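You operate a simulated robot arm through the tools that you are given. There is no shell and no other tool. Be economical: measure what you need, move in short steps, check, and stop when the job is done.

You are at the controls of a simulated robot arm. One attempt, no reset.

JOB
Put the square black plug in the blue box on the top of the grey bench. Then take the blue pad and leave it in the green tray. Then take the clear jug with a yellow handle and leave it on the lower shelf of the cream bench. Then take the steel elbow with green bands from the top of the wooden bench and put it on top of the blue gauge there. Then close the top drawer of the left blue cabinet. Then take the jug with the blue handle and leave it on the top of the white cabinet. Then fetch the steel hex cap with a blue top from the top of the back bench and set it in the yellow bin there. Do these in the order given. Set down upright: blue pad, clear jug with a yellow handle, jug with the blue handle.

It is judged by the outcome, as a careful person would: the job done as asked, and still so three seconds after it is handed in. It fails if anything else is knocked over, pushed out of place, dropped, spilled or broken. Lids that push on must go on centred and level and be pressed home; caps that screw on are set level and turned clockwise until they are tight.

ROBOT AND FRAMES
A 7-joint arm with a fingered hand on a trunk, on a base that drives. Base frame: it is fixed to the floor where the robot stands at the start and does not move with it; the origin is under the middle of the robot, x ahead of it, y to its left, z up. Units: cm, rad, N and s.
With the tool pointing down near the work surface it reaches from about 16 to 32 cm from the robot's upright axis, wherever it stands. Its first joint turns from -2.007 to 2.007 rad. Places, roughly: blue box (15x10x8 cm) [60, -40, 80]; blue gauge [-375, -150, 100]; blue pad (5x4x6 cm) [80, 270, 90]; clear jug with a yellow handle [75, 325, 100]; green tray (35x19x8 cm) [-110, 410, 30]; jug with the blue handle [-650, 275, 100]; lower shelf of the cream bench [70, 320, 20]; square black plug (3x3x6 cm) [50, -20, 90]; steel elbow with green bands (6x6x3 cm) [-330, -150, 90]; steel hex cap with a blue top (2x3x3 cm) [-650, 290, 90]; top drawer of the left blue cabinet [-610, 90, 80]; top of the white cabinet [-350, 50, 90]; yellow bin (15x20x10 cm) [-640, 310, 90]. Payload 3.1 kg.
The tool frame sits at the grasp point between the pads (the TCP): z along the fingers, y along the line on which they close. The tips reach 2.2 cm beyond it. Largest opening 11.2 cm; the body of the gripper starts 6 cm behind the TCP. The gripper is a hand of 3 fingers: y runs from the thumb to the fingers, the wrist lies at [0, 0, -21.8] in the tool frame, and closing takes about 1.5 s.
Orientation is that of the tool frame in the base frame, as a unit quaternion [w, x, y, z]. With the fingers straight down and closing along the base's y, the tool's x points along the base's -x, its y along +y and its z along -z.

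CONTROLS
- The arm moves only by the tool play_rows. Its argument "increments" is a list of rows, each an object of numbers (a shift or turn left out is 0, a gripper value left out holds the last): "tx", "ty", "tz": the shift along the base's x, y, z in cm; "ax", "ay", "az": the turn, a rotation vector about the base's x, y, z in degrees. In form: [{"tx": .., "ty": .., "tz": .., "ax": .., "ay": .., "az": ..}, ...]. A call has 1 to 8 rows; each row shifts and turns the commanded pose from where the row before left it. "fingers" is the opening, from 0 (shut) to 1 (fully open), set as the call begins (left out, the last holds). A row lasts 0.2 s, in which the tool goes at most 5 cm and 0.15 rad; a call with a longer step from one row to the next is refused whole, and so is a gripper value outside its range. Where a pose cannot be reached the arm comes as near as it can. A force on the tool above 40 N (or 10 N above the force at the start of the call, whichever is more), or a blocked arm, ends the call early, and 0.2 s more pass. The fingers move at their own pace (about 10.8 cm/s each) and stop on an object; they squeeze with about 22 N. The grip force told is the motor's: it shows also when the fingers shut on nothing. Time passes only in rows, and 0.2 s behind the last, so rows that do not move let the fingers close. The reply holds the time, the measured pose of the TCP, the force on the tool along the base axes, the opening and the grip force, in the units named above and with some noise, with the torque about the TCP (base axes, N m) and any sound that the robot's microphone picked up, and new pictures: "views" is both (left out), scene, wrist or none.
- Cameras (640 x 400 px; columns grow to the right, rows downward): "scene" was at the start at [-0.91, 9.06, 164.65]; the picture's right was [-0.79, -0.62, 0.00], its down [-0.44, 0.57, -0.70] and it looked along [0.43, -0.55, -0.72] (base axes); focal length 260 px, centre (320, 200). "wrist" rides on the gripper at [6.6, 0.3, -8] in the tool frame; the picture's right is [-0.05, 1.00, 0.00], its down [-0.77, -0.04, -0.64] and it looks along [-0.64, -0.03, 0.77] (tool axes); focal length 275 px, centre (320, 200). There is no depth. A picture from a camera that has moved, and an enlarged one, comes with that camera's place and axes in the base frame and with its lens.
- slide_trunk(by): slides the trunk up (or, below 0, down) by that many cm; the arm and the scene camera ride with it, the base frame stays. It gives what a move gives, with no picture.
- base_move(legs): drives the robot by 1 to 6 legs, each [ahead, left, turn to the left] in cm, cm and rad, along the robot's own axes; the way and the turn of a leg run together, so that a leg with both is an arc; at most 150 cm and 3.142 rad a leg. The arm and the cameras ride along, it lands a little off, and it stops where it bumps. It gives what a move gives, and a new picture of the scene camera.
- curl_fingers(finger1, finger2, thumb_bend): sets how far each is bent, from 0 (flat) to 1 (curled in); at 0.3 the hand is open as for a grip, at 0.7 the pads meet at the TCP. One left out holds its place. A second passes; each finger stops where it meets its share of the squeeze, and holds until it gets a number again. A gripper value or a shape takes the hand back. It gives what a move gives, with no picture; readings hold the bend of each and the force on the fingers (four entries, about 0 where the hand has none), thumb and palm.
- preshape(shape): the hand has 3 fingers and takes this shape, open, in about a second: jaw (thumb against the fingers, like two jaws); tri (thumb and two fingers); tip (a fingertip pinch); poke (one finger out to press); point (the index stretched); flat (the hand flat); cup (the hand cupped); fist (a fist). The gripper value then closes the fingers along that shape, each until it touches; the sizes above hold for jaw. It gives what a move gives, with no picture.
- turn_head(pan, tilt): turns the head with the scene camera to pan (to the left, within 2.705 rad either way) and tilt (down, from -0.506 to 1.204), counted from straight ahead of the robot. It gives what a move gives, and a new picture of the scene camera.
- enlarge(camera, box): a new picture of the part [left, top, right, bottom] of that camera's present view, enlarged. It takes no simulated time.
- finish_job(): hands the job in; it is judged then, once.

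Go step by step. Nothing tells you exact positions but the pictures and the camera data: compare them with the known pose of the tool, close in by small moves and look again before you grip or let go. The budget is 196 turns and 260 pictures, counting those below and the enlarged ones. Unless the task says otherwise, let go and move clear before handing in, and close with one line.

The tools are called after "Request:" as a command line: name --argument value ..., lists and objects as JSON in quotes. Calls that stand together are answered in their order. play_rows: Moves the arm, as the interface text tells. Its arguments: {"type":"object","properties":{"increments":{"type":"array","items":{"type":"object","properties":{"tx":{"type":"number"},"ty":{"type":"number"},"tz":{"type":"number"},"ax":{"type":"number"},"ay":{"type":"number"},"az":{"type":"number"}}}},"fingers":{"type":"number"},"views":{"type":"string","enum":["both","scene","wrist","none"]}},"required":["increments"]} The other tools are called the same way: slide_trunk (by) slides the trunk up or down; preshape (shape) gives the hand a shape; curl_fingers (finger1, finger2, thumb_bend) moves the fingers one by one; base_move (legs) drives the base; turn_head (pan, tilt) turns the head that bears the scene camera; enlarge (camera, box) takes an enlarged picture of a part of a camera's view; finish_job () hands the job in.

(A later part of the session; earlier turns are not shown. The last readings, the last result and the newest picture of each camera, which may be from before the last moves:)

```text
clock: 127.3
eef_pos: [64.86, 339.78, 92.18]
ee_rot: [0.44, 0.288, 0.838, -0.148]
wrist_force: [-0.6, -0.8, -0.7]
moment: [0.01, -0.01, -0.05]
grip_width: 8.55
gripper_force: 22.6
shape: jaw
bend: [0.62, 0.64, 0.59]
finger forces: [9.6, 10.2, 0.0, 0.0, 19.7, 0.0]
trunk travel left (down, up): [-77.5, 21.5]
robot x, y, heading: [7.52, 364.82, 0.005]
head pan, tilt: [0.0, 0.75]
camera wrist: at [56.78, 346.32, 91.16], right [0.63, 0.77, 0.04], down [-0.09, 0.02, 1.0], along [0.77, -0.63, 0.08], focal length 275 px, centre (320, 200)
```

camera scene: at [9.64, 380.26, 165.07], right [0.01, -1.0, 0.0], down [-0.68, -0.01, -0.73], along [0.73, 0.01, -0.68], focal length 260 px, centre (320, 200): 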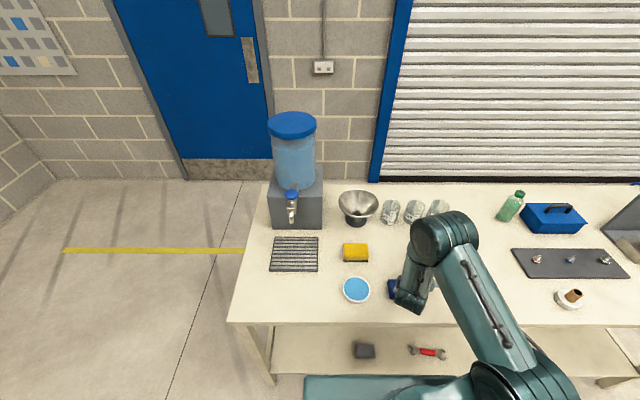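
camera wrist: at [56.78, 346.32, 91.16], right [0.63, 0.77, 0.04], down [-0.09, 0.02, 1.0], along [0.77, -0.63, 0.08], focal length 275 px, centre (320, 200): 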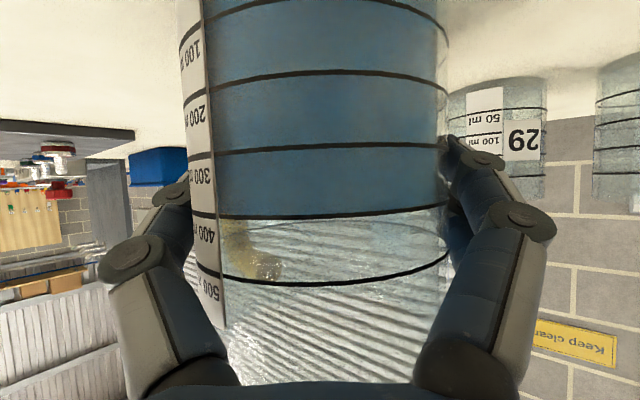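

Gripped. I'll lift gently and check that it stays level.

Request:
play_rows --increments '[{"tz": 0.8}, {"tz": 1}, {"tz": 1.2}, {}]' --views "wrist"

```text
clock: 128.3
eef_pos: [65.05, 339.7, 95.3]
ee_rot: [0.439, 0.289, 0.837, -0.15]
wrist_force: [0.0, -1.0, -5.5]
moment: [0.11, 0.04, -0.01]
grip_width: 8.53
gripper_force: 21.5
shape: jaw
bend: [0.62, 0.64, 0.59]
finger forces: [9.8, 10.4, 0.1, 0.1, 20.1, 0.1]
trunk travel left (down, up): [-77.5, 21.5]
robot x, y, heading: [7.45, 364.67, 0.009]
head pan, tilt: [0.0, 0.75]
camera wrist: at [56.88, 346.34, 94.16], right [0.63, 0.77, 0.04], down [-0.09, 0.02, 1.0], along [0.77, -0.63, 0.08], focal length 275 px, centre (320, 200)
```

wrist: 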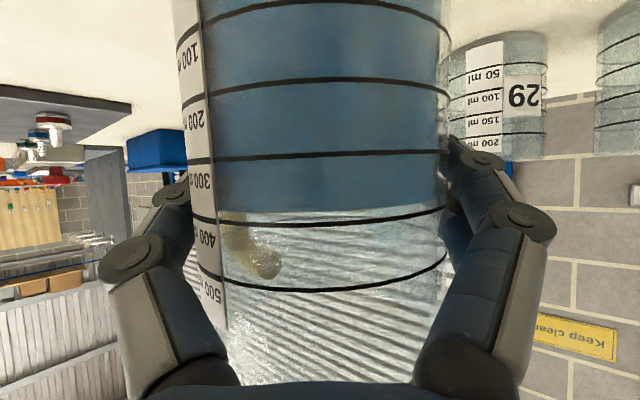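

The jug is held with its weight at about 0.56 kg. I'll lift higher and then back away from the bench.

Request:
play_rows --increments '[{"tz": 1.5}, {"tz": 1.5}, {"tz": 1.5}, {"tz": 1.5}, {}]' --views "wrist"

Request:
base_move --legs '[[-45, 0, 0]]'

```text
clock: 129.5
eef_pos: [65.16, 339.82, 100.84]
ee_rot: [0.439, 0.289, 0.838, -0.149]
wrist_force: [0.3, -0.9, -5.6]
moment: [0.13, 0.05, 0.01]
grip_width: 8.52
gripper_force: 22.0
shape: jaw
bend: [0.62, 0.64, 0.59]
finger forces: [9.9, 10.4, 0.0, 0.0, 20.2, 0.0]
trunk travel left (down, up): [-77.5, 21.5]
robot x, y, heading: [7.33, 364.62, 0.007]
head pan, tilt: [0.0, 0.75]
camera wrist: at [57.01, 346.27, 100.0], right [0.63, 0.77, 0.04], down [-0.09, 0.02, 1.0], along [0.77, -0.63, 0.08], focal length 275 px, centre (320, 200)
```

wrist: 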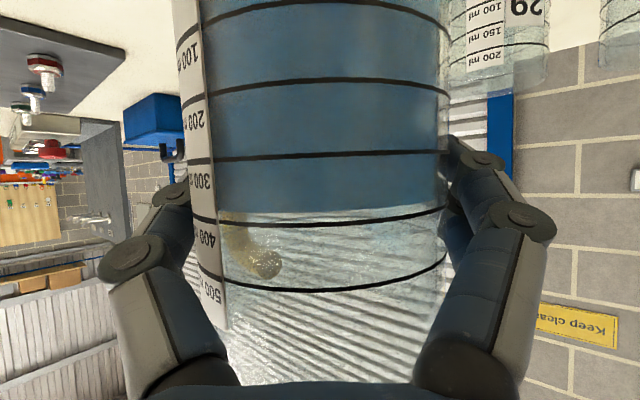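

```text
clock: 132.2
eef_pos: [19.39, 339.12, 100.94]
ee_rot: [0.439, 0.29, 0.837, -0.149]
wrist_force: [-0.3, 0.6, -5.8]
moment: [0.13, 0.05, 0.02]
grip_width: 8.54
gripper_force: 22.3
shape: jaw
bend: [0.62, 0.64, 0.59]
finger forces: [9.8, 10.4, 0.1, 0.1, 20.3, 0.0]
trunk travel left (down, up): [-77.5, 21.5]
robot x, y, heading: [-38.19, 364.62, 0.006]
head pan, tilt: [0.0, 0.75]
camera scene: at [-35.88, 379.96, 165.07], right [0.0, -1.0, 0.0], down [-0.68, 0.0, -0.73], along [0.73, 0.0, -0.68], focal length 260 px, centre (320, 200)
```

scene: 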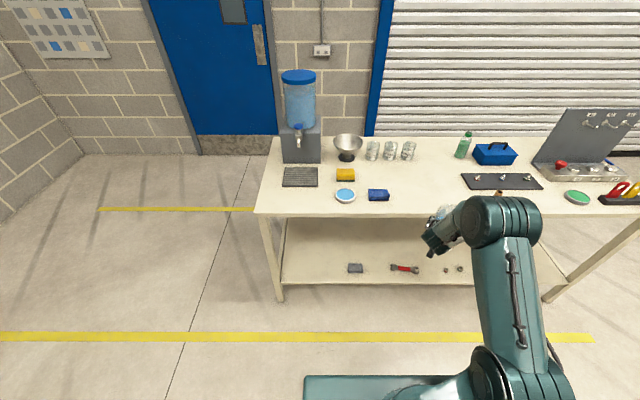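

The lower shelf is free for y 365–400. I'll move left, lower the trunk in front of the shelf and look again.

Request:
base_move --legs '[[0, 44, 0]]'

Request:
slide_trunk --by -40

Request:
slide_trunk --by -22

Request:
turn_head --pan -0.1 --tilt 0.7

```text
clock: 134.9
eef_pos: [19.25, 383.29, 100.97]
ee_rot: [0.439, 0.292, 0.836, -0.15]
wrist_force: [-0.4, 0.3, -5.2]
moment: [0.12, 0.03, 0.0]
grip_width: 8.53
gripper_force: 22.4
shape: jaw
bend: [0.62, 0.64, 0.59]
finger forces: [9.9, 10.6, 0.1, 0.1, 20.3, 0.0]
trunk travel left (down, up): [-77.5, 21.5]
robot x, y, heading: [-38.45, 408.96, -0.001]
head pan, tilt: [0.0, 0.75]
camera scene: at [-35.84, 424.31, 165.06], right [0.0, -1.0, 0.0], down [-0.68, 0.0, -0.73], along [0.73, 0.0, -0.68], focal length 260 px, centre (320, 200)
```

scene: 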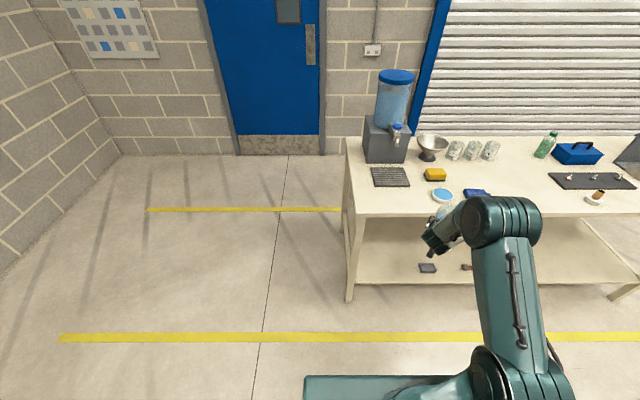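

```text
clock: 138.8
eef_pos: [19.22, 383.26, 60.99]
ee_rot: [0.439, 0.291, 0.837, -0.15]
wrist_force: [0.1, -0.1, -4.6]
moment: [0.13, 0.02, 0.0]
grip_width: 8.52
gripper_force: 22.0
shape: jaw
bend: [0.62, 0.64, 0.59]
finger forces: [9.7, 10.5, 0.0, 0.0, 20.2, 0.0]
trunk travel left (down, up): [-37.5, 61.5]
robot x, y, heading: [-38.34, 408.6, 0.004]
head pan, tilt: [0.0, 0.75]
```

```text
clock: 141.1
eef_pos: [19.13, 383.29, 38.89]
ee_rot: [0.44, 0.292, 0.836, -0.151]
wrist_force: [-0.3, -0.1, -4.2]
moment: [0.11, 0.03, 0.02]
grip_width: 8.53
gripper_force: 22.4
shape: jaw
bend: [0.62, 0.64, 0.59]
finger forces: [9.7, 10.6, 0.0, 0.0, 20.2, 0.0]
trunk travel left (down, up): [-15.5, 83.5]
robot x, y, heading: [-38.22, 409.17, 0.005]
head pan, tilt: [0.0, 0.75]
```

```text
clock: 141.8
eef_pos: [19.15, 383.11, 38.95]
ee_rot: [0.439, 0.292, 0.836, -0.15]
wrist_force: [-0.9, -0.9, -4.6]
moment: [0.13, 0.06, -0.02]
grip_width: 8.54
gripper_force: 22.6
shape: jaw
bend: [0.62, 0.64, 0.59]
finger forces: [9.9, 10.5, 0.0, 0.1, 20.2, 0.0]
trunk travel left (down, up): [-15.5, 83.5]
robot x, y, heading: [-38.25, 408.64, 0.001]
head pan, tilt: [-0.099, 0.7]
camera scene: at [-35.72, 423.45, 103.49], right [-0.1, -0.99, 0.0], down [-0.64, 0.06, -0.76], along [0.76, -0.08, -0.64], focal length 260 px, centre (320, 200)
```

scene: 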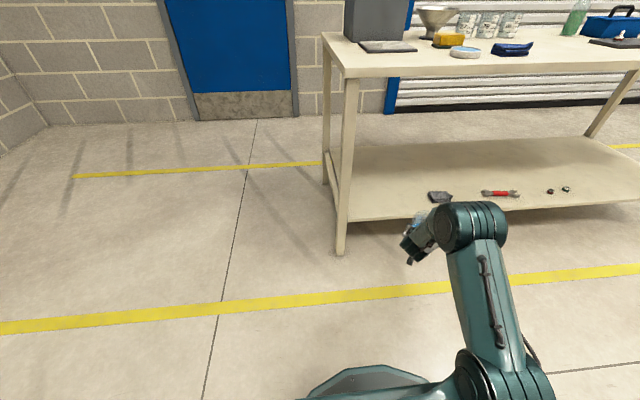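

The shelf top is at about z≈23.5 and clear near (57,383). I'll drive in.

Request:
base_move --legs '[[37, 0, 0]]'

Request:
play_rows --increments '[{"tz": -1}, {"tz": -1.5}, {"tz": -1.5}, {}]' --views "both"

```text
clock: 144.1
eef_pos: [55.84, 383.51, 38.95]
ee_rot: [0.439, 0.29, 0.837, -0.149]
wrist_force: [-0.5, -0.4, -4.4]
moment: [0.13, 0.03, 0.01]
grip_width: 8.52
gripper_force: 22.2
shape: jaw
bend: [0.62, 0.64, 0.59]
finger forces: [9.8, 10.3, 0.1, 0.0, 20.2, 0.1]
trunk travel left (down, up): [-15.5, 83.5]
robot x, y, heading: [-1.63, 408.84, 0.001]
head pan, tilt: [-0.099, 0.7]
camera scene: at [0.87, 423.49, 103.49], right [-0.1, -1.0, 0.0], down [-0.64, 0.06, -0.76], along [0.76, -0.07, -0.64], focal length 260 px, centre (320, 200)
```

scene: 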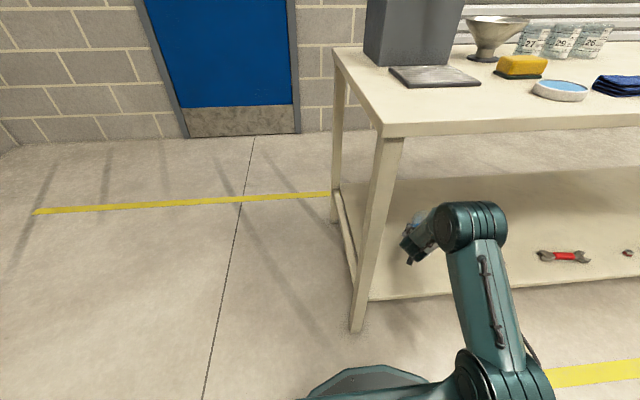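

```text
clock: 145.1
eef_pos: [56.05, 383.33, 34.95]
ee_rot: [0.439, 0.29, 0.837, -0.149]
wrist_force: [-0.5, -1.0, -6.2]
moment: [0.11, 0.05, -0.02]
grip_width: 8.5
gripper_force: 22.4
shape: jaw
bend: [0.62, 0.64, 0.59]
finger forces: [9.7, 10.4, 0.1, 0.1, 20.2, 0.1]
trunk travel left (down, up): [-15.5, 83.5]
robot x, y, heading: [-2.01, 408.43, -0.0]
head pan, tilt: [-0.099, 0.7]
camera scene: at [0.88, 423.49, 103.49], right [-0.1, -1.0, 0.0], down [-0.64, 0.06, -0.76], along [0.76, -0.07, -0.64], focal length 260 px, centre (320, 200)
camera wrist: at [47.72, 389.98, 34.07], right [0.64, 0.77, 0.04], down [-0.09, 0.02, 1.0], along [0.76, -0.64, 0.08], focal length 275 px, centre (320, 200)
```

scene: 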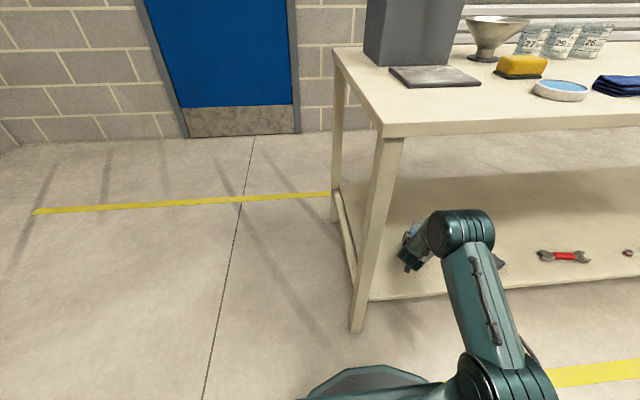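
wrist: 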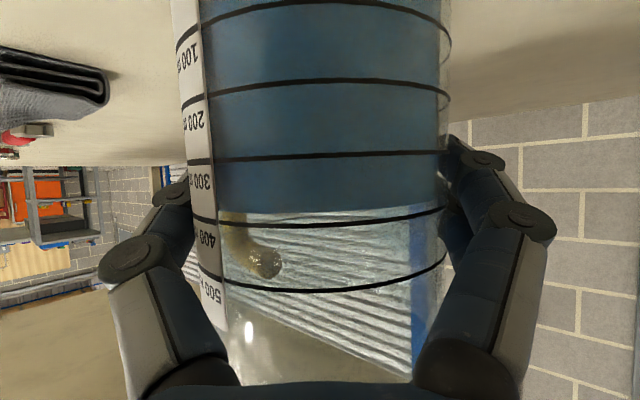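

Over the shelf with about 4 cm to go. I'll lower slowly to contact.

Request:
play_rows --increments '[{"tz": -1}, {"tz": -1}, {"tz": -0.7}, {}]' --views "none"

Request:
play_rows --increments '[{"tz": -0.4}, {"tz": -0.3}, {}]' --views "none"

```text
clock: 146.1
eef_pos: [55.81, 383.56, 32.24]
ee_rot: [0.439, 0.29, 0.837, -0.149]
wrist_force: [0.3, 0.1, -4.5]
moment: [0.08, 0.04, 0.01]
grip_width: 8.53
gripper_force: 22.2
shape: jaw
bend: [0.62, 0.64, 0.59]
finger forces: [9.8, 10.3, 0.0, 0.0, 20.2, 0.0]
trunk travel left (down, up): [-15.5, 83.5]
robot x, y, heading: [-1.82, 409.06, 0.001]
head pan, tilt: [-0.099, 0.7]
```

```text
clock: 146.9
eef_pos: [55.91, 383.44, 32.0]
ee_rot: [0.443, 0.29, 0.835, -0.15]
wrist_force: [-4.9, 1.7, 21.3]
moment: [-0.17, -0.1, -0.06]
grip_width: 8.48
gripper_force: 22.5
shape: jaw
bend: [0.63, 0.65, 0.59]
finger forces: [9.7, 9.9, 0.1, 0.0, 21.8, 0.0]
trunk travel left (down, up): [-15.5, 83.5]
robot x, y, heading: [-1.52, 409.02, 0.005]
head pan, tilt: [-0.099, 0.7]
```

Contact with the shelf. I'll ease up slightly and check the view before releasing.

Request:
play_rows --increments '[{"tz": 0.4}, {}]' --views "wrist"

```text
clock: 147.5
eef_pos: [55.88, 383.54, 31.94]
ee_rot: [0.44, 0.291, 0.836, -0.151]
wrist_force: [-2.7, -1.2, 10.4]
moment: [-0.06, -0.07, -0.07]
grip_width: 8.46
gripper_force: 22.1
shape: jaw
bend: [0.63, 0.65, 0.59]
finger forces: [10.1, 10.2, 0.1, 0.0, 21.8, 0.1]
trunk travel left (down, up): [-15.5, 83.5]
robot x, y, heading: [-1.73, 408.76, 0.006]
head pan, tilt: [-0.099, 0.7]
camera wrist: at [47.7, 390.16, 31.07], right [0.64, 0.77, 0.04], down [-0.09, 0.02, 1.0], along [0.76, -0.64, 0.08], focal length 275 px, centre (320, 200)
```

wrist: 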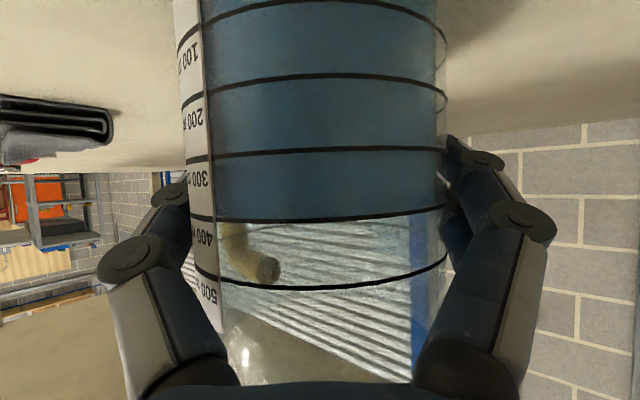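

Seated. I'll release and back out along the approach line.

Request:
play_rows --increments '[{}, {}, {}, {}, {}]' --fingers 1 --views "wrist"

Request:
play_rows --increments '[{"tx": -1.2, "ty": 0.95}, {"tx": -2, "ty": 1.6}, {"tx": -2.5, "ty": 2}, {"tx": -2.5, "ty": 2}, {"tx": -2.5, "ty": 2}, {}]' --views "both"

```text
clock: 148.7
eef_pos: [55.98, 383.56, 31.99]
ee_rot: [0.439, 0.291, 0.837, -0.15]
wrist_force: [0.4, -0.5, 0.4]
moment: [0.0, 0.0, -0.02]
grip_width: 11.2
gripper_force: 0.2
shape: jaw
bend: [0.3, 0.3, 0.3]
finger forces: [0.0, 0.1, 0.0, 0.1, 0.1, 0.1]
trunk travel left (down, up): [-15.5, 83.5]
robot x, y, heading: [-1.52, 408.94, -0.0]
head pan, tilt: [-0.099, 0.7]
camera wrist: at [47.74, 390.16, 31.02], right [0.64, 0.77, 0.04], down [-0.09, 0.02, 1.0], along [0.76, -0.64, 0.08], focal length 275 px, centre (320, 200)
```

wrist: 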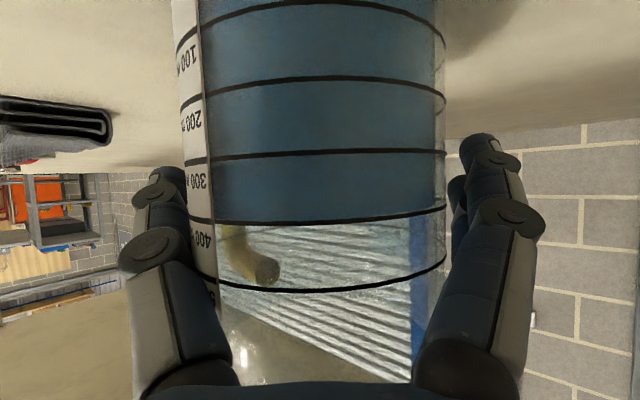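

```text
clock: 150.1
eef_pos: [45.37, 392.13, 32.01]
ee_rot: [0.439, 0.291, 0.837, -0.15]
wrist_force: [0.5, 0.0, -0.3]
moment: [-0.01, 0.07, 0.0]
grip_width: 11.17
gripper_force: 0.0
shape: jaw
bend: [0.3, 0.3, 0.3]
finger forces: [0.0, 0.0, 0.0, 0.0, 0.1, 0.0]
trunk travel left (down, up): [-15.5, 83.5]
robot x, y, heading: [-1.81, 409.05, 0.002]
head pan, tilt: [-0.099, 0.7]
camera scene: at [0.82, 423.52, 103.49], right [-0.1, -1.0, 0.0], down [-0.64, 0.06, -0.76], along [0.76, -0.07, -0.64], focal length 260 px, centre (320, 200)
camera wrist: at [37.11, 398.77, 31.0], right [0.64, 0.77, 0.04], down [-0.09, 0.02, 1.0], along [0.76, -0.64, 0.08], focal length 275 px, centre (320, 200)
```

scene: 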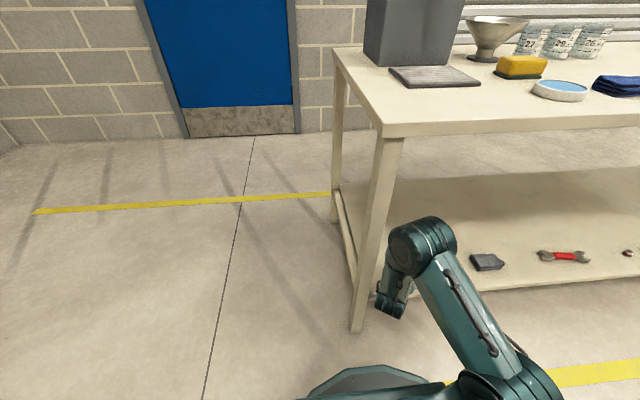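
wrist: 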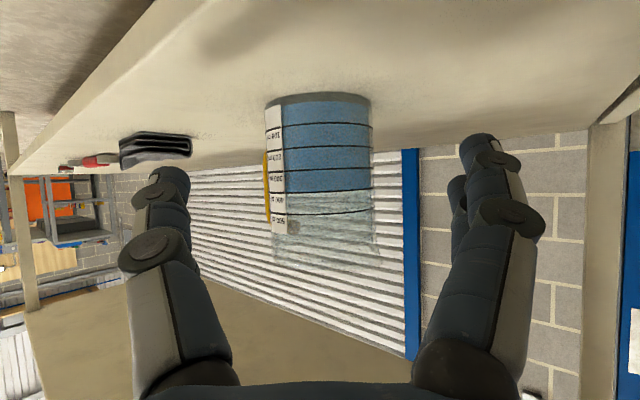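

The jug stands upright on the lower shelf. I'll back out, raise the trunk and look toward the wooden bench.

Request:
base_move --legs '[[-38, 0, 0]]'

Request:
slide_trunk --by 31

Request:
slide_trunk --by 31

Request:
turn_head --pan -2.3 --tilt 0.3

```text
clock: 152.5
eef_pos: [7.91, 392.26, 31.93]
ee_rot: [0.439, 0.287, 0.838, -0.147]
wrist_force: [-1.0, 0.4, -0.8]
moment: [-0.03, 0.02, 0.01]
grip_width: 11.21
gripper_force: 0.1
shape: jaw
bend: [0.3, 0.3, 0.3]
finger forces: [0.0, 0.1, 0.0, 0.0, 0.0, 0.1]
trunk travel left (down, up): [-15.5, 83.5]
robot x, y, heading: [-39.28, 408.46, 0.01]
head pan, tilt: [-0.099, 0.7]
camera scene: at [-36.88, 423.3, 103.49], right [-0.09, -1.0, 0.0], down [-0.64, 0.06, -0.76], along [0.76, -0.07, -0.64], focal length 260 px, centre (320, 200)
```

scene: 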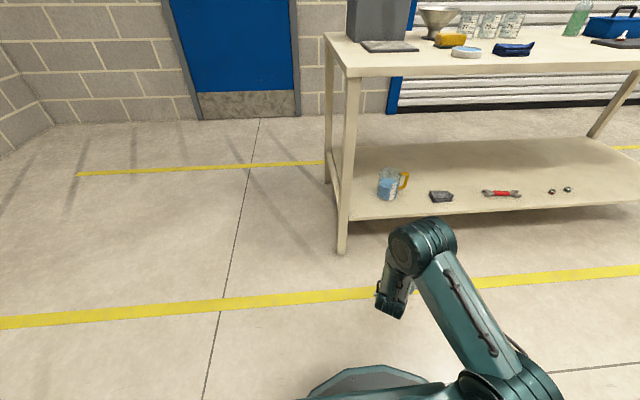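

```text
clock: 155.6
eef_pos: [7.77, 392.12, 62.9]
ee_rot: [0.44, 0.288, 0.838, -0.148]
wrist_force: [-0.1, 0.3, -0.4]
moment: [-0.01, -0.01, 0.0]
grip_width: 11.21
gripper_force: 0.0
shape: jaw
bend: [0.3, 0.3, 0.3]
finger forces: [0.0, 0.0, 0.1, 0.0, 0.1, 0.1]
trunk travel left (down, up): [-46.5, 52.5]
robot x, y, heading: [-39.38, 408.69, 0.014]
head pan, tilt: [-0.099, 0.7]
```

```text
clock: 158.7
eef_pos: [7.77, 392.31, 93.91]
ee_rot: [0.44, 0.287, 0.838, -0.148]
wrist_force: [-0.3, 0.5, -0.1]
moment: [-0.01, -0.02, 0.04]
grip_width: 11.2
gripper_force: 0.1
shape: jaw
bend: [0.3, 0.3, 0.3]
finger forces: [0.0, 0.0, 0.0, 0.0, 0.1, 0.0]
trunk travel left (down, up): [-77.5, 21.5]
robot x, y, heading: [-39.23, 408.77, 0.004]
head pan, tilt: [-0.099, 0.7]
```

```text
clock: 160.7
eef_pos: [7.88, 392.28, 93.99]
ee_rot: [0.439, 0.288, 0.838, -0.149]
wrist_force: [-0.4, -0.1, 0.0]
moment: [0.01, 0.0, 0.02]
grip_width: 11.18
gripper_force: 0.1
shape: jaw
bend: [0.3, 0.3, 0.3]
finger forces: [0.0, 0.0, 0.1, 0.1, 0.0, 0.0]
trunk travel left (down, up): [-77.5, 21.5]
robot x, y, heading: [-39.48, 408.93, 0.008]
head pan, tilt: [-2.3, 0.3]
camera scene: at [-51.49, 417.02, 169.1], right [-0.75, 0.66, 0.0], down [0.19, 0.22, -0.96], along [-0.63, -0.72, -0.3], focal length 260 px, centre (320, 200)
```

scene: 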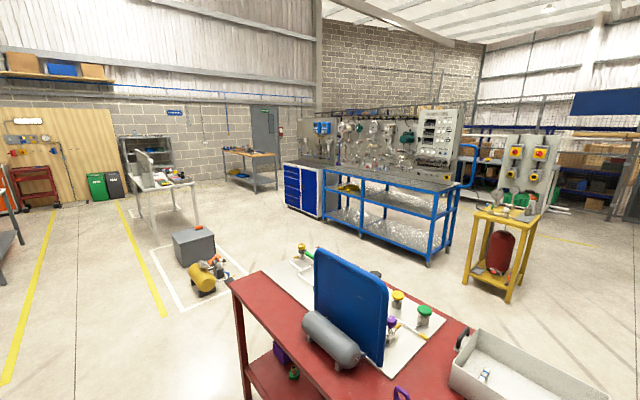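

Job three is done. The wooden bench looks to be near (-335..-380,-130 and beyond). I'll drive there between the red bench and the compressor yard, then down the corridor at x≈-235.

Request:
base_move --legs '[[0, 0, -1.579], [150, 0, 0], [4, 0, 0], [0, -150, 0], [0, -46, 0]]'

Request:
turn_head --pan -0.3 --tilt 0.35

```text
clock: 181.8
eef_pos: [-248.21, 202.98, 93.91]
ee_rot: [0.209, 0.793, 0.394, -0.415]
wrist_force: [-0.6, -0.3, -0.5]
moment: [-0.01, -0.01, 0.01]
grip_width: 11.2
gripper_force: 0.0
shape: jaw
bend: [0.3, 0.3, 0.3]
finger forces: [0.1, 0.1, 0.1, 0.1, 0.0, 0.0]
trunk travel left (down, up): [-77.5, 21.5]
robot x, y, heading: [-232.3, 250.35, -1.543]
head pan, tilt: [-2.3, 0.3]
camera scene: at [-224.17, 262.77, 169.11], right [0.65, 0.76, 0.0], down [0.23, -0.19, -0.96], along [-0.73, 0.62, -0.3], focal length 260 px, centre (320, 200)
```

scene: 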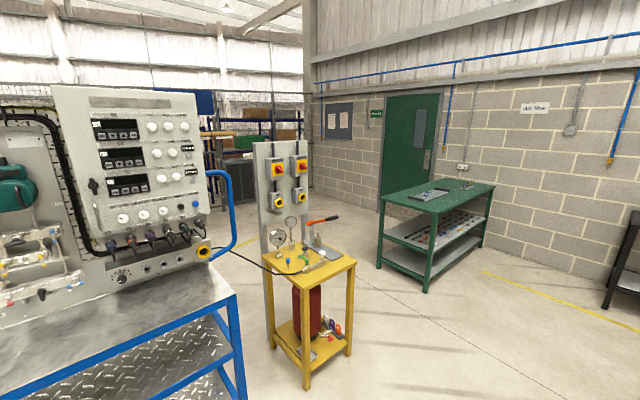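

```text
clock: 183.8
eef_pos: [-248.1, 202.94, 94.1]
ee_rot: [0.209, 0.793, 0.395, -0.414]
wrist_force: [0.5, 0.2, -0.1]
moment: [-0.01, 0.0, 0.01]
grip_width: 11.18
gripper_force: 0.1
shape: jaw
bend: [0.3, 0.3, 0.3]
finger forces: [0.0, 0.1, 0.0, 0.1, 0.0, 0.0]
trunk travel left (down, up): [-77.5, 21.5]
robot x, y, heading: [-232.78, 250.49, -1.552]
head pan, tilt: [-0.3, 0.351]
camera scene: at [-219.56, 247.76, 168.63], right [-0.96, 0.27, 0.0], down [0.09, 0.33, -0.94], along [-0.26, -0.9, -0.34], focal length 260 px, centre (320, 200)
```

scene: 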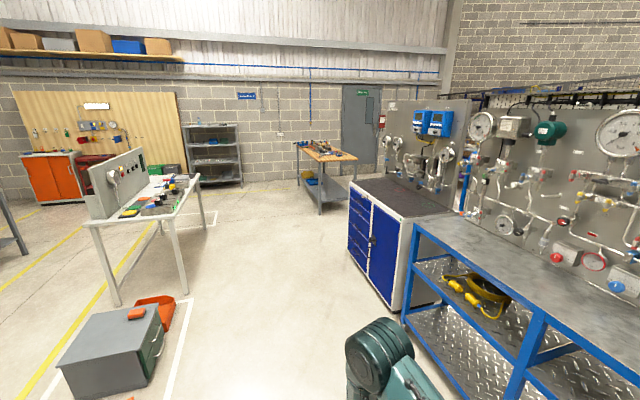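

The wooden bench front is at x≈-329, y from -136 to about -308. I'll approach its +y end facing -y, passing between the cabinet and the bench.

Request:
base_move --legs '[[0, 0, -0.02], [150, 0, 0], [150, 0, 0], [10, 0, 0]]'

Request:
turn_head --pan -0.7 --tilt 0.5

```text
clock: 199.6
eef_pos: [-249.96, -114.24, 93.87]
ee_rot: [0.202, 0.799, 0.383, -0.418]
wrist_force: [-0.5, -0.3, -0.5]
moment: [-0.04, -0.03, 0.02]
grip_width: 11.2
gripper_force: 0.1
shape: jaw
bend: [0.3, 0.3, 0.3]
finger forces: [0.1, 0.0, 0.0, 0.0, 0.0, 0.0]
trunk travel left (down, up): [-77.5, 21.5]
robot x, y, heading: [-232.91, -67.49, -1.577]
head pan, tilt: [-0.3, 0.351]
camera scene: at [-220.18, -70.28, 168.63], right [-0.95, 0.3, 0.0], down [0.1, 0.33, -0.94], along [-0.28, -0.9, -0.34], focal length 260 px, centre (320, 200)
```

scene: 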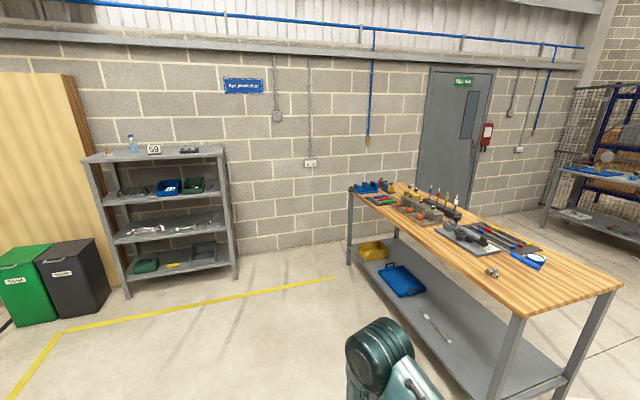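

```text
clock: 200.5
eef_pos: [-249.9, -114.14, 93.92]
ee_rot: [0.203, 0.799, 0.383, -0.417]
wrist_force: [0.5, -0.5, 0.3]
moment: [0.0, -0.04, -0.02]
grip_width: 11.22
gripper_force: 0.1
shape: jaw
bend: [0.3, 0.3, 0.3]
finger forces: [0.0, 0.0, 0.0, 0.0, 0.0, 0.2]
trunk travel left (down, up): [-77.5, 21.5]
robot x, y, heading: [-232.93, -67.22, -1.571]
head pan, tilt: [-0.7, 0.499]
camera scene: at [-223.26, -68.24, 167.27], right [-0.76, 0.65, 0.0], down [0.31, 0.36, -0.88], along [-0.57, -0.67, -0.48], focal length 260 px, centre (320, 200)
```

scene: 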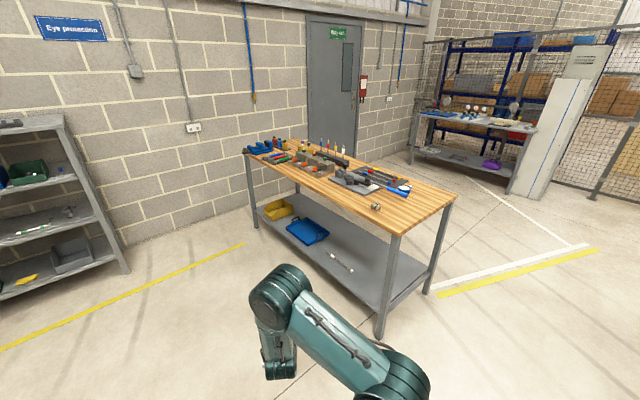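

Request:
enlarge --camera "scene" --box '[310, 130, 470, 230]'

```text
4.00 times, centred on (390, 180) of scene
camera zoom: at [-223.26, -68.24, 167.27], right [-0.76, 0.65, 0.0], down [0.31, 0.36, -0.88], along [-0.57, -0.67, -0.48], focal length 1041 px, centre (40, 280)
```

zoom: 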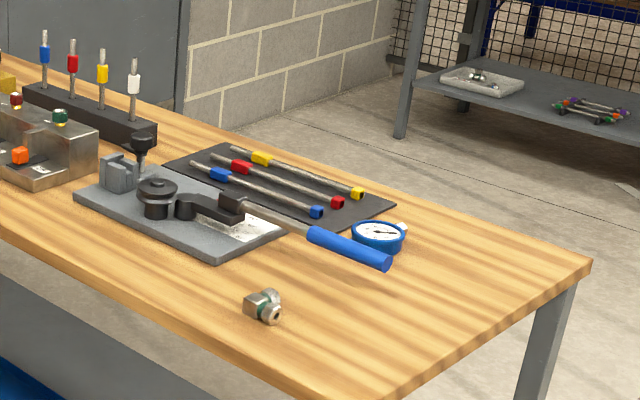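

The elbow is near (-340,-152) and the gauge near (-372,-153), lying face up. I'll re-aim the tool straight ahead at 60° pitch before strafing in.

Request:
play_rows --increments '[{"az": 8, "tx": 3, "tz": 2, "ty": 1.5}, {"az": 8, "tx": 3, "tz": 2, "ty": 1.5}, {"az": 8, "tx": 3, "tz": 2, "ty": 1.5}, {"az": 8, "tx": 3, "tz": 2, "ty": 1.5}, {"az": 6, "tx": 3, "tz": 2}, {"ax": 8, "tx": 2}, {"ax": 8}, {"ax": 8}]' --fingers 0.8 --views "none"

Request:
base_move --legs '[[0, -120, 0]]'

Request:
turn_head --pan 0.0 --tilt 0.8

```text
clock: 202.3
eef_pos: [-232.88, -108.13, 103.83]
ee_rot: [0.189, 0.685, 0.677, -0.191]
wrist_force: [-0.7, 0.0, 0.9]
moment: [0.01, 0.04, 0.01]
grip_width: 8.99
gripper_force: 0.0
shape: jaw
bend: [0.59, 0.59, 0.55]
finger forces: [0.0, 0.0, 0.0, 0.1, 0.1, 0.0]
trunk travel left (down, up): [-77.5, 21.5]
robot x, y, heading: [-232.4, -67.91, -1.578]
head pan, tilt: [-0.7, 0.499]
```

```text
clock: 208.4
eef_pos: [-352.62, -107.23, 103.98]
ee_rot: [0.189, 0.686, 0.676, -0.192]
wrist_force: [0.1, -0.3, -0.5]
moment: [-0.04, -0.01, 0.03]
grip_width: 8.98
gripper_force: 0.0
shape: jaw
bend: [0.59, 0.59, 0.55]
finger forces: [0.1, 0.1, 0.0, 0.1, 0.1, 0.0]
trunk travel left (down, up): [-77.5, 21.5]
robot x, y, heading: [-352.46, -66.79, -1.581]
head pan, tilt: [-0.7, 0.499]
camera scene: at [-342.8, -67.44, 167.26], right [-0.76, 0.65, 0.0], down [0.31, 0.36, -0.88], along [-0.57, -0.67, -0.48], focal length 260 px, centre (320, 200)
```

scene: 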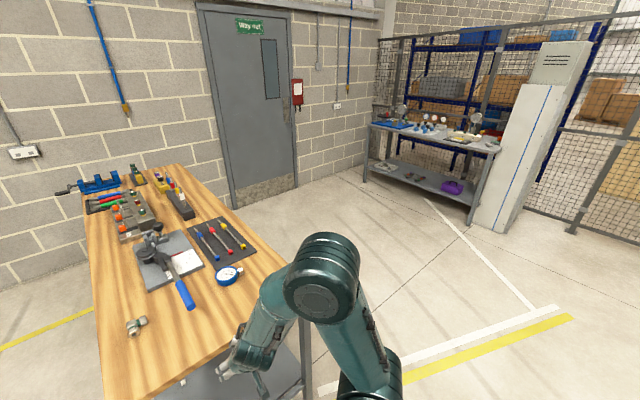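

```text
clock: 209.4
eef_pos: [-352.65, -107.16, 103.97]
ee_rot: [0.189, 0.686, 0.676, -0.192]
wrist_force: [-0.3, -0.7, 0.3]
moment: [0.03, 0.06, 0.02]
grip_width: 8.97
gripper_force: 0.0
shape: jaw
bend: [0.59, 0.59, 0.55]
finger forces: [0.1, 0.1, 0.0, 0.1, 0.0, 0.1]
trunk travel left (down, up): [-77.5, 21.5]
robot x, y, heading: [-352.39, -66.74, -1.577]
head pan, tilt: [0.0, 0.799]
camera scene: at [-336.94, -68.6, 164.67], right [-1.0, 0.01, 0.0], down [0.01, 0.72, -0.7], along [-0.01, -0.7, -0.72], focal length 260 px, centre (320, 200)
```

scene: 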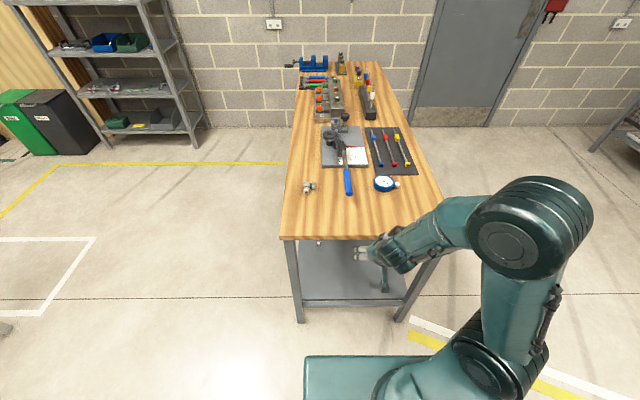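

Request:
enlarge --camera "scene" --box '[280, 140, 440, 240]'

Request:
base_move --legs '[[30, 8, 0]]'

Request:
play_rows --increments '[{}]' --views "wrist"

```text
4.00 times, centred on (360, 190) of scene
camera zoom: at [-336.94, -68.6, 164.67], right [-1.0, 0.01, 0.0], down [0.01, 0.72, -0.7], along [-0.01, -0.7, -0.72], focal length 1041 px, centre (160, 240)
```

zoom: 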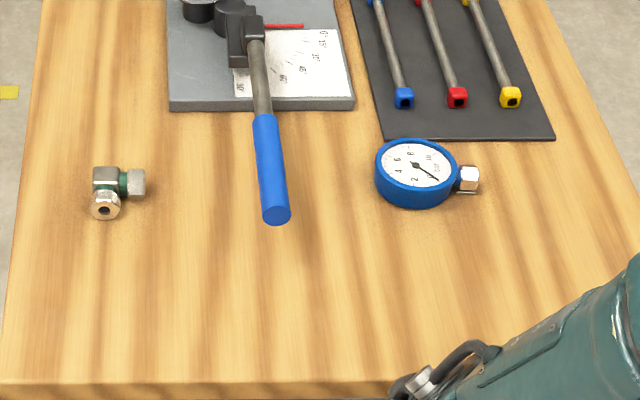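

```text
clock: 211.5
eef_pos: [-344.62, -137.52, 103.91]
ee_rot: [0.19, 0.685, 0.677, -0.192]
wrist_force: [0.2, -0.3, -0.5]
moment: [-0.04, 0.03, -0.01]
grip_width: 8.99
gripper_force: 0.1
shape: jaw
bend: [0.59, 0.59, 0.55]
finger forces: [0.0, 0.1, 0.0, 0.1, 0.0, 0.1]
trunk travel left (down, up): [-77.5, 21.5]
robot x, y, heading: [-344.79, -97.09, -1.577]
head pan, tilt: [0.0, 0.799]
camera scene: at [-329.1, -98.94, 164.66], right [-1.0, 0.01, 0.0], down [0.0, 0.72, -0.7], along [-0.01, -0.7, -0.72], focal length 260 px, centre (320, 200)
```

scene: 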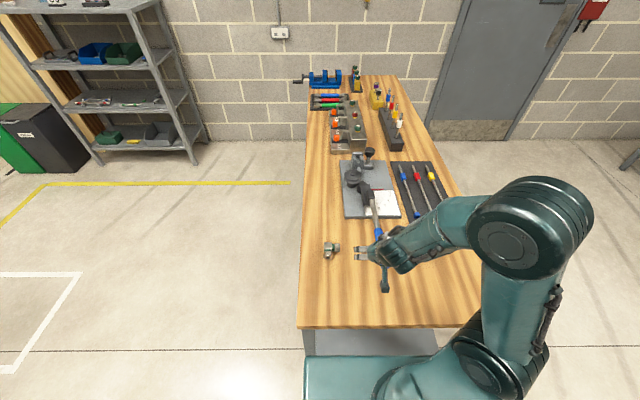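

```text
clock: 211.9
eef_pos: [-344.77, -137.52, 103.95]
ee_rot: [0.189, 0.686, 0.676, -0.193]
wrist_force: [0.1, -0.5, -0.1]
moment: [0.0, -0.01, 0.02]
grip_width: 8.97
gripper_force: 0.1
shape: jaw
bend: [0.59, 0.59, 0.55]
finger forces: [0.0, 0.0, 0.0, 0.1, 0.1, 0.1]
trunk travel left (down, up): [-77.5, 21.5]
robot x, y, heading: [-344.45, -97.0, -1.58]
head pan, tilt: [0.0, 0.799]
camera wrist: at [-344.48, -127.73, 107.32], right [1.0, -0.05, 0.02], down [-0.04, -0.33, 0.94], along [-0.04, -0.94, -0.33], focal length 275 px, centre (320, 200)
```

wrist: 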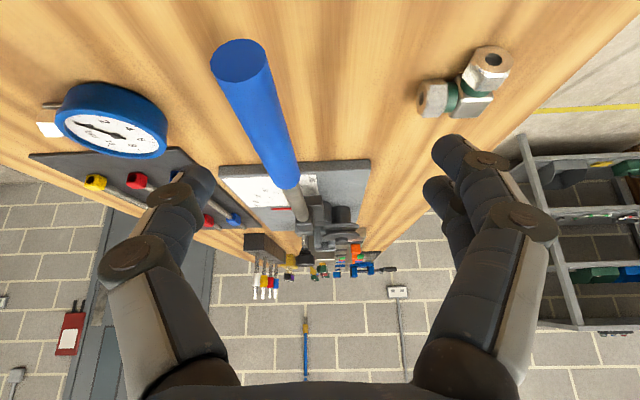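

Triangulating gives a bench top near z≈90, the elbow near (-332.4,-147) and the gauge near (-363.5,-147). I'll move over the elbow and look.

Request:
play_rows --increments '[{"tx": 4, "ty": -1.5}, {"tx": 4, "ty": -1.5, "tz": -1}, {"tx": 4, "ty": -1.5, "tz": -2}, {"ty": -1.5, "tz": -2}, {"ty": -0.5, "tz": -1}, {}]' --fingers 0.65 --views "both"

```text
clock: 213.3
eef_pos: [-332.78, -143.97, 97.79]
ee_rot: [0.189, 0.686, 0.676, -0.192]
wrist_force: [0.3, -0.1, -0.2]
moment: [-0.01, 0.02, 0.02]
grip_width: 7.34
gripper_force: 0.0
shape: jaw
bend: [0.7, 0.7, 0.67]
finger forces: [0.1, 0.1, 0.0, 0.0, 0.0, 0.0]
trunk travel left (down, up): [-77.5, 21.5]
robot x, y, heading: [-344.31, -96.5, -1.577]
head pan, tilt: [0.0, 0.799]
camera scene: at [-329.13, -98.88, 164.67], right [-1.0, 0.01, 0.0], down [0.01, 0.72, -0.7], along [0.0, -0.7, -0.72], focal length 260 px, centre (320, 200)
camera wrist: at [-332.5, -134.27, 101.16], right [1.0, -0.05, 0.02], down [-0.04, -0.33, 0.94], along [-0.04, -0.94, -0.33], focal length 275 px, centre (320, 200)
```

scene: 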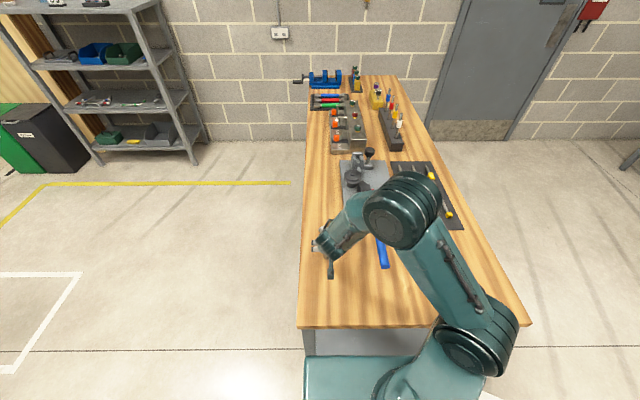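
wrist: 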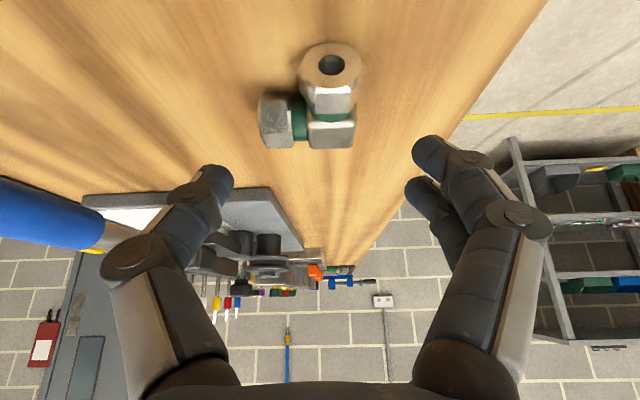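

The elbow's straight leg points toward me (x≈-332.3, y -143.8 to -149.2), with its side leg toward -x. I'll steepen the tool to 76° so the thumb fits beside the leg, and align.

Request:
play_rows --increments '[{"ax": 8.5, "tx": 0.4}, {"ax": 8.5, "ty": -0.5}, {"tz": -1.5}, {}]' --fingers 0.5 --views "wrist"

```text
clock: 214.3
eef_pos: [-332.13, -144.29, 96.36]
ee_rot: [0.086, 0.706, 0.698, -0.09]
wrist_force: [0.0, -0.7, -0.7]
moment: [0.01, 0.0, 0.01]
grip_width: 5.62
gripper_force: 0.0
shape: jaw
bend: [0.73, 0.73, 0.7]
finger forces: [0.0, 0.0, 0.0, 0.0, 0.1, 0.0]
trunk travel left (down, up): [-77.5, 21.5]
robot x, y, heading: [-344.48, -97.03, -1.581]
head pan, tilt: [0.0, 0.799]
camera wrist: at [-331.9, -136.07, 102.33], right [1.0, -0.06, 0.01], down [-0.04, -0.59, 0.81], along [-0.04, -0.81, -0.59], focal length 275 px, centre (320, 200)
```

wrist: 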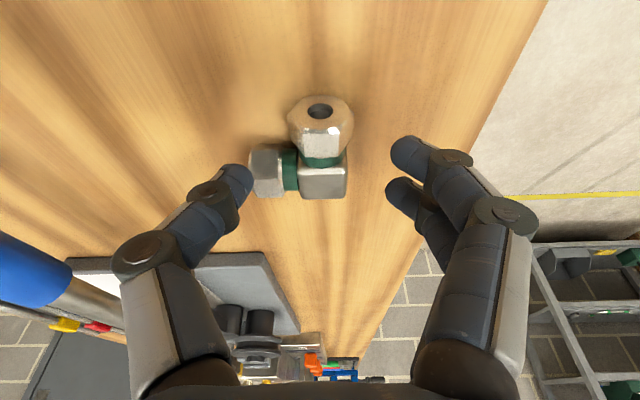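

Request:
play_rows --increments '[{"ty": 0.35, "tz": -1.5}, {"tz": -1.5}, {"tz": -0.7}, {}]' --fingers 0.42 --views "wrist"

```text
clock: 215.3
eef_pos: [-332.25, -144.06, 92.77]
ee_rot: [0.086, 0.706, 0.697, -0.09]
wrist_force: [1.2, 0.3, 0.6]
moment: [0.0, -0.01, 0.01]
grip_width: 4.78
gripper_force: 0.1
shape: jaw
bend: [0.73, 0.73, 0.7]
finger forces: [0.0, 0.0, 0.0, 0.1, 0.0, 0.1]
trunk travel left (down, up): [-77.5, 21.5]
robot x, y, heading: [-344.46, -97.05, -1.581]
head pan, tilt: [0.0, 0.799]
camera wrist: at [-331.94, -135.8, 98.78], right [1.0, -0.06, 0.01], down [-0.04, -0.59, 0.81], along [-0.04, -0.81, -0.59], focal length 275 px, centre (320, 200)
```

wrist: 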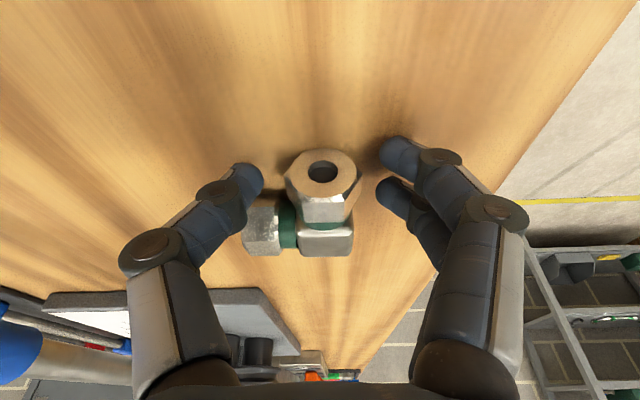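

The thumb clears the side leg. Closing.

Request:
play_rows --increments '[{}, {}, {}, {}, {}, {}]' --fingers 0 --views "wrist"

```text
clock: 216.7
eef_pos: [-332.24, -144.08, 92.63]
ee_rot: [0.087, 0.706, 0.697, -0.091]
wrist_force: [1.0, 0.0, 1.0]
moment: [-0.04, -0.09, 0.06]
grip_width: 2.27
gripper_force: 21.6
shape: jaw
bend: [0.73, 0.73, 0.72]
finger forces: [8.6, 12.1, 0.0, 0.1, 16.9, 0.1]
trunk travel left (down, up): [-77.5, 21.5]
robot x, y, heading: [-344.5, -96.91, -1.574]
head pan, tilt: [0.0, 0.799]
camera wrist: at [-331.94, -135.79, 98.79], right [1.0, -0.06, 0.01], down [-0.04, -0.59, 0.81], along [-0.04, -0.81, -0.59], focal length 275 px, centre (320, 200)
```

wrist: 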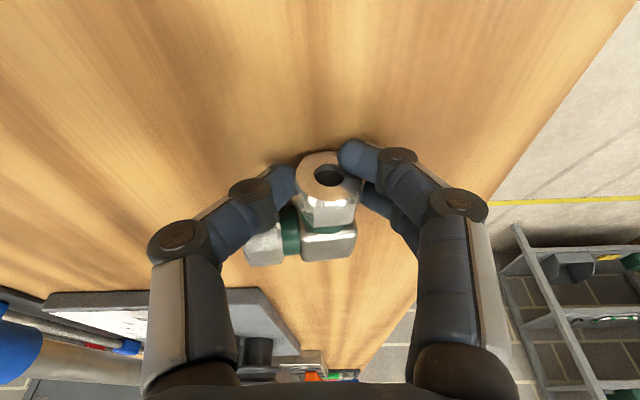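

Request:
play_rows --increments '[{"tz": 1.5}, {"tz": 3}, {"tz": 3}, {"tz": 2.5}, {}]' --views "wrist"

```text
clock: 217.9
eef_pos: [-332.27, -144.31, 102.69]
ee_rot: [0.086, 0.705, 0.698, -0.09]
wrist_force: [0.4, -0.3, -0.8]
moment: [0.01, -0.06, 0.01]
grip_width: 2.22
gripper_force: 22.1
shape: jaw
bend: [0.73, 0.73, 0.72]
finger forces: [9.2, 10.4, 0.0, 0.0, 16.6, 0.1]
trunk travel left (down, up): [-77.5, 21.5]
robot x, y, heading: [-344.9, -96.67, -1.58]
head pan, tilt: [0.0, 0.799]
camera wrist: at [-332.04, -135.98, 108.72], right [1.0, -0.06, 0.01], down [-0.04, -0.59, 0.81], along [-0.04, -0.81, -0.59], focal length 275 px, centre (320, 200)
```

wrist: 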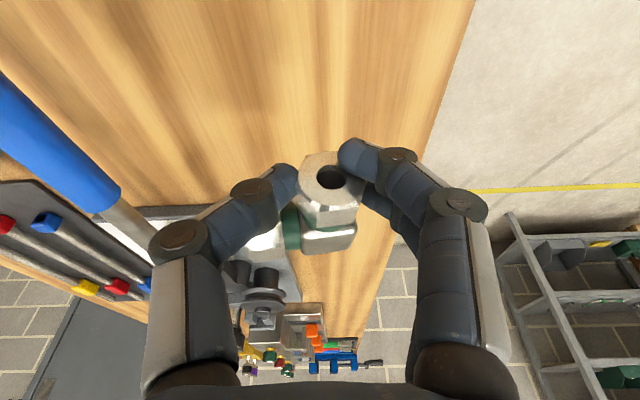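

The elbow is held. I'll carry it over the gauge, staying above the bender's handle.

Request:
play_rows --increments '[{"tz": 1, "tx": -3}, {"tx": -4.6, "tz": 1}, {"tx": -4.6}, {"tx": -4.6}, {"tx": -4.6}, {"tx": -4.6, "ty": -0.5}, {"tx": -4.6, "ty": -0.4}, {}]' --views "both"

```text
clock: 219.7
eef_pos: [-362.65, -145.23, 104.86]
ee_rot: [0.085, 0.705, 0.698, -0.09]
wrist_force: [-0.2, 0.4, -0.9]
moment: [0.05, -0.01, 0.01]
grip_width: 2.18
gripper_force: 21.5
shape: jaw
bend: [0.73, 0.73, 0.72]
finger forces: [9.0, 10.7, 0.1, 0.0, 16.7, 0.0]
trunk travel left (down, up): [-77.5, 21.5]
robot x, y, heading: [-344.24, -96.76, -1.575]
head pan, tilt: [0.0, 0.799]
camera scene: at [-328.99, -98.93, 164.65], right [-1.0, 0.01, 0.0], down [0.0, 0.72, -0.7], along [-0.01, -0.7, -0.72], focal length 260 px, centre (320, 200)
camera wrist: at [-362.38, -136.9, 110.96], right [1.0, -0.06, 0.01], down [-0.04, -0.59, 0.81], along [-0.04, -0.81, -0.59], focal length 275 px, centre (320, 200)
```

scene: 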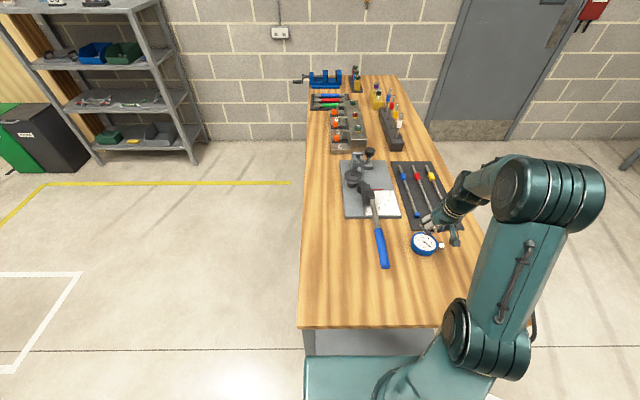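
wrist: 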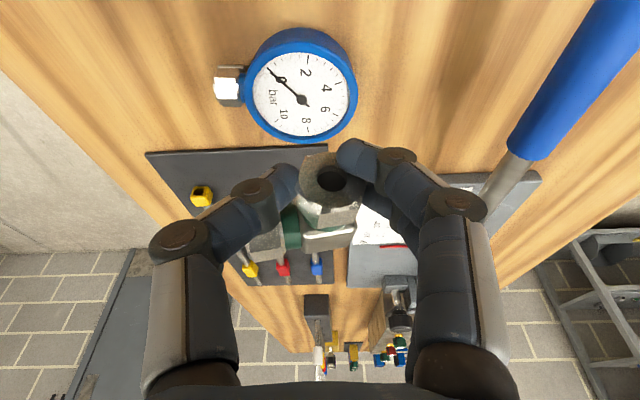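

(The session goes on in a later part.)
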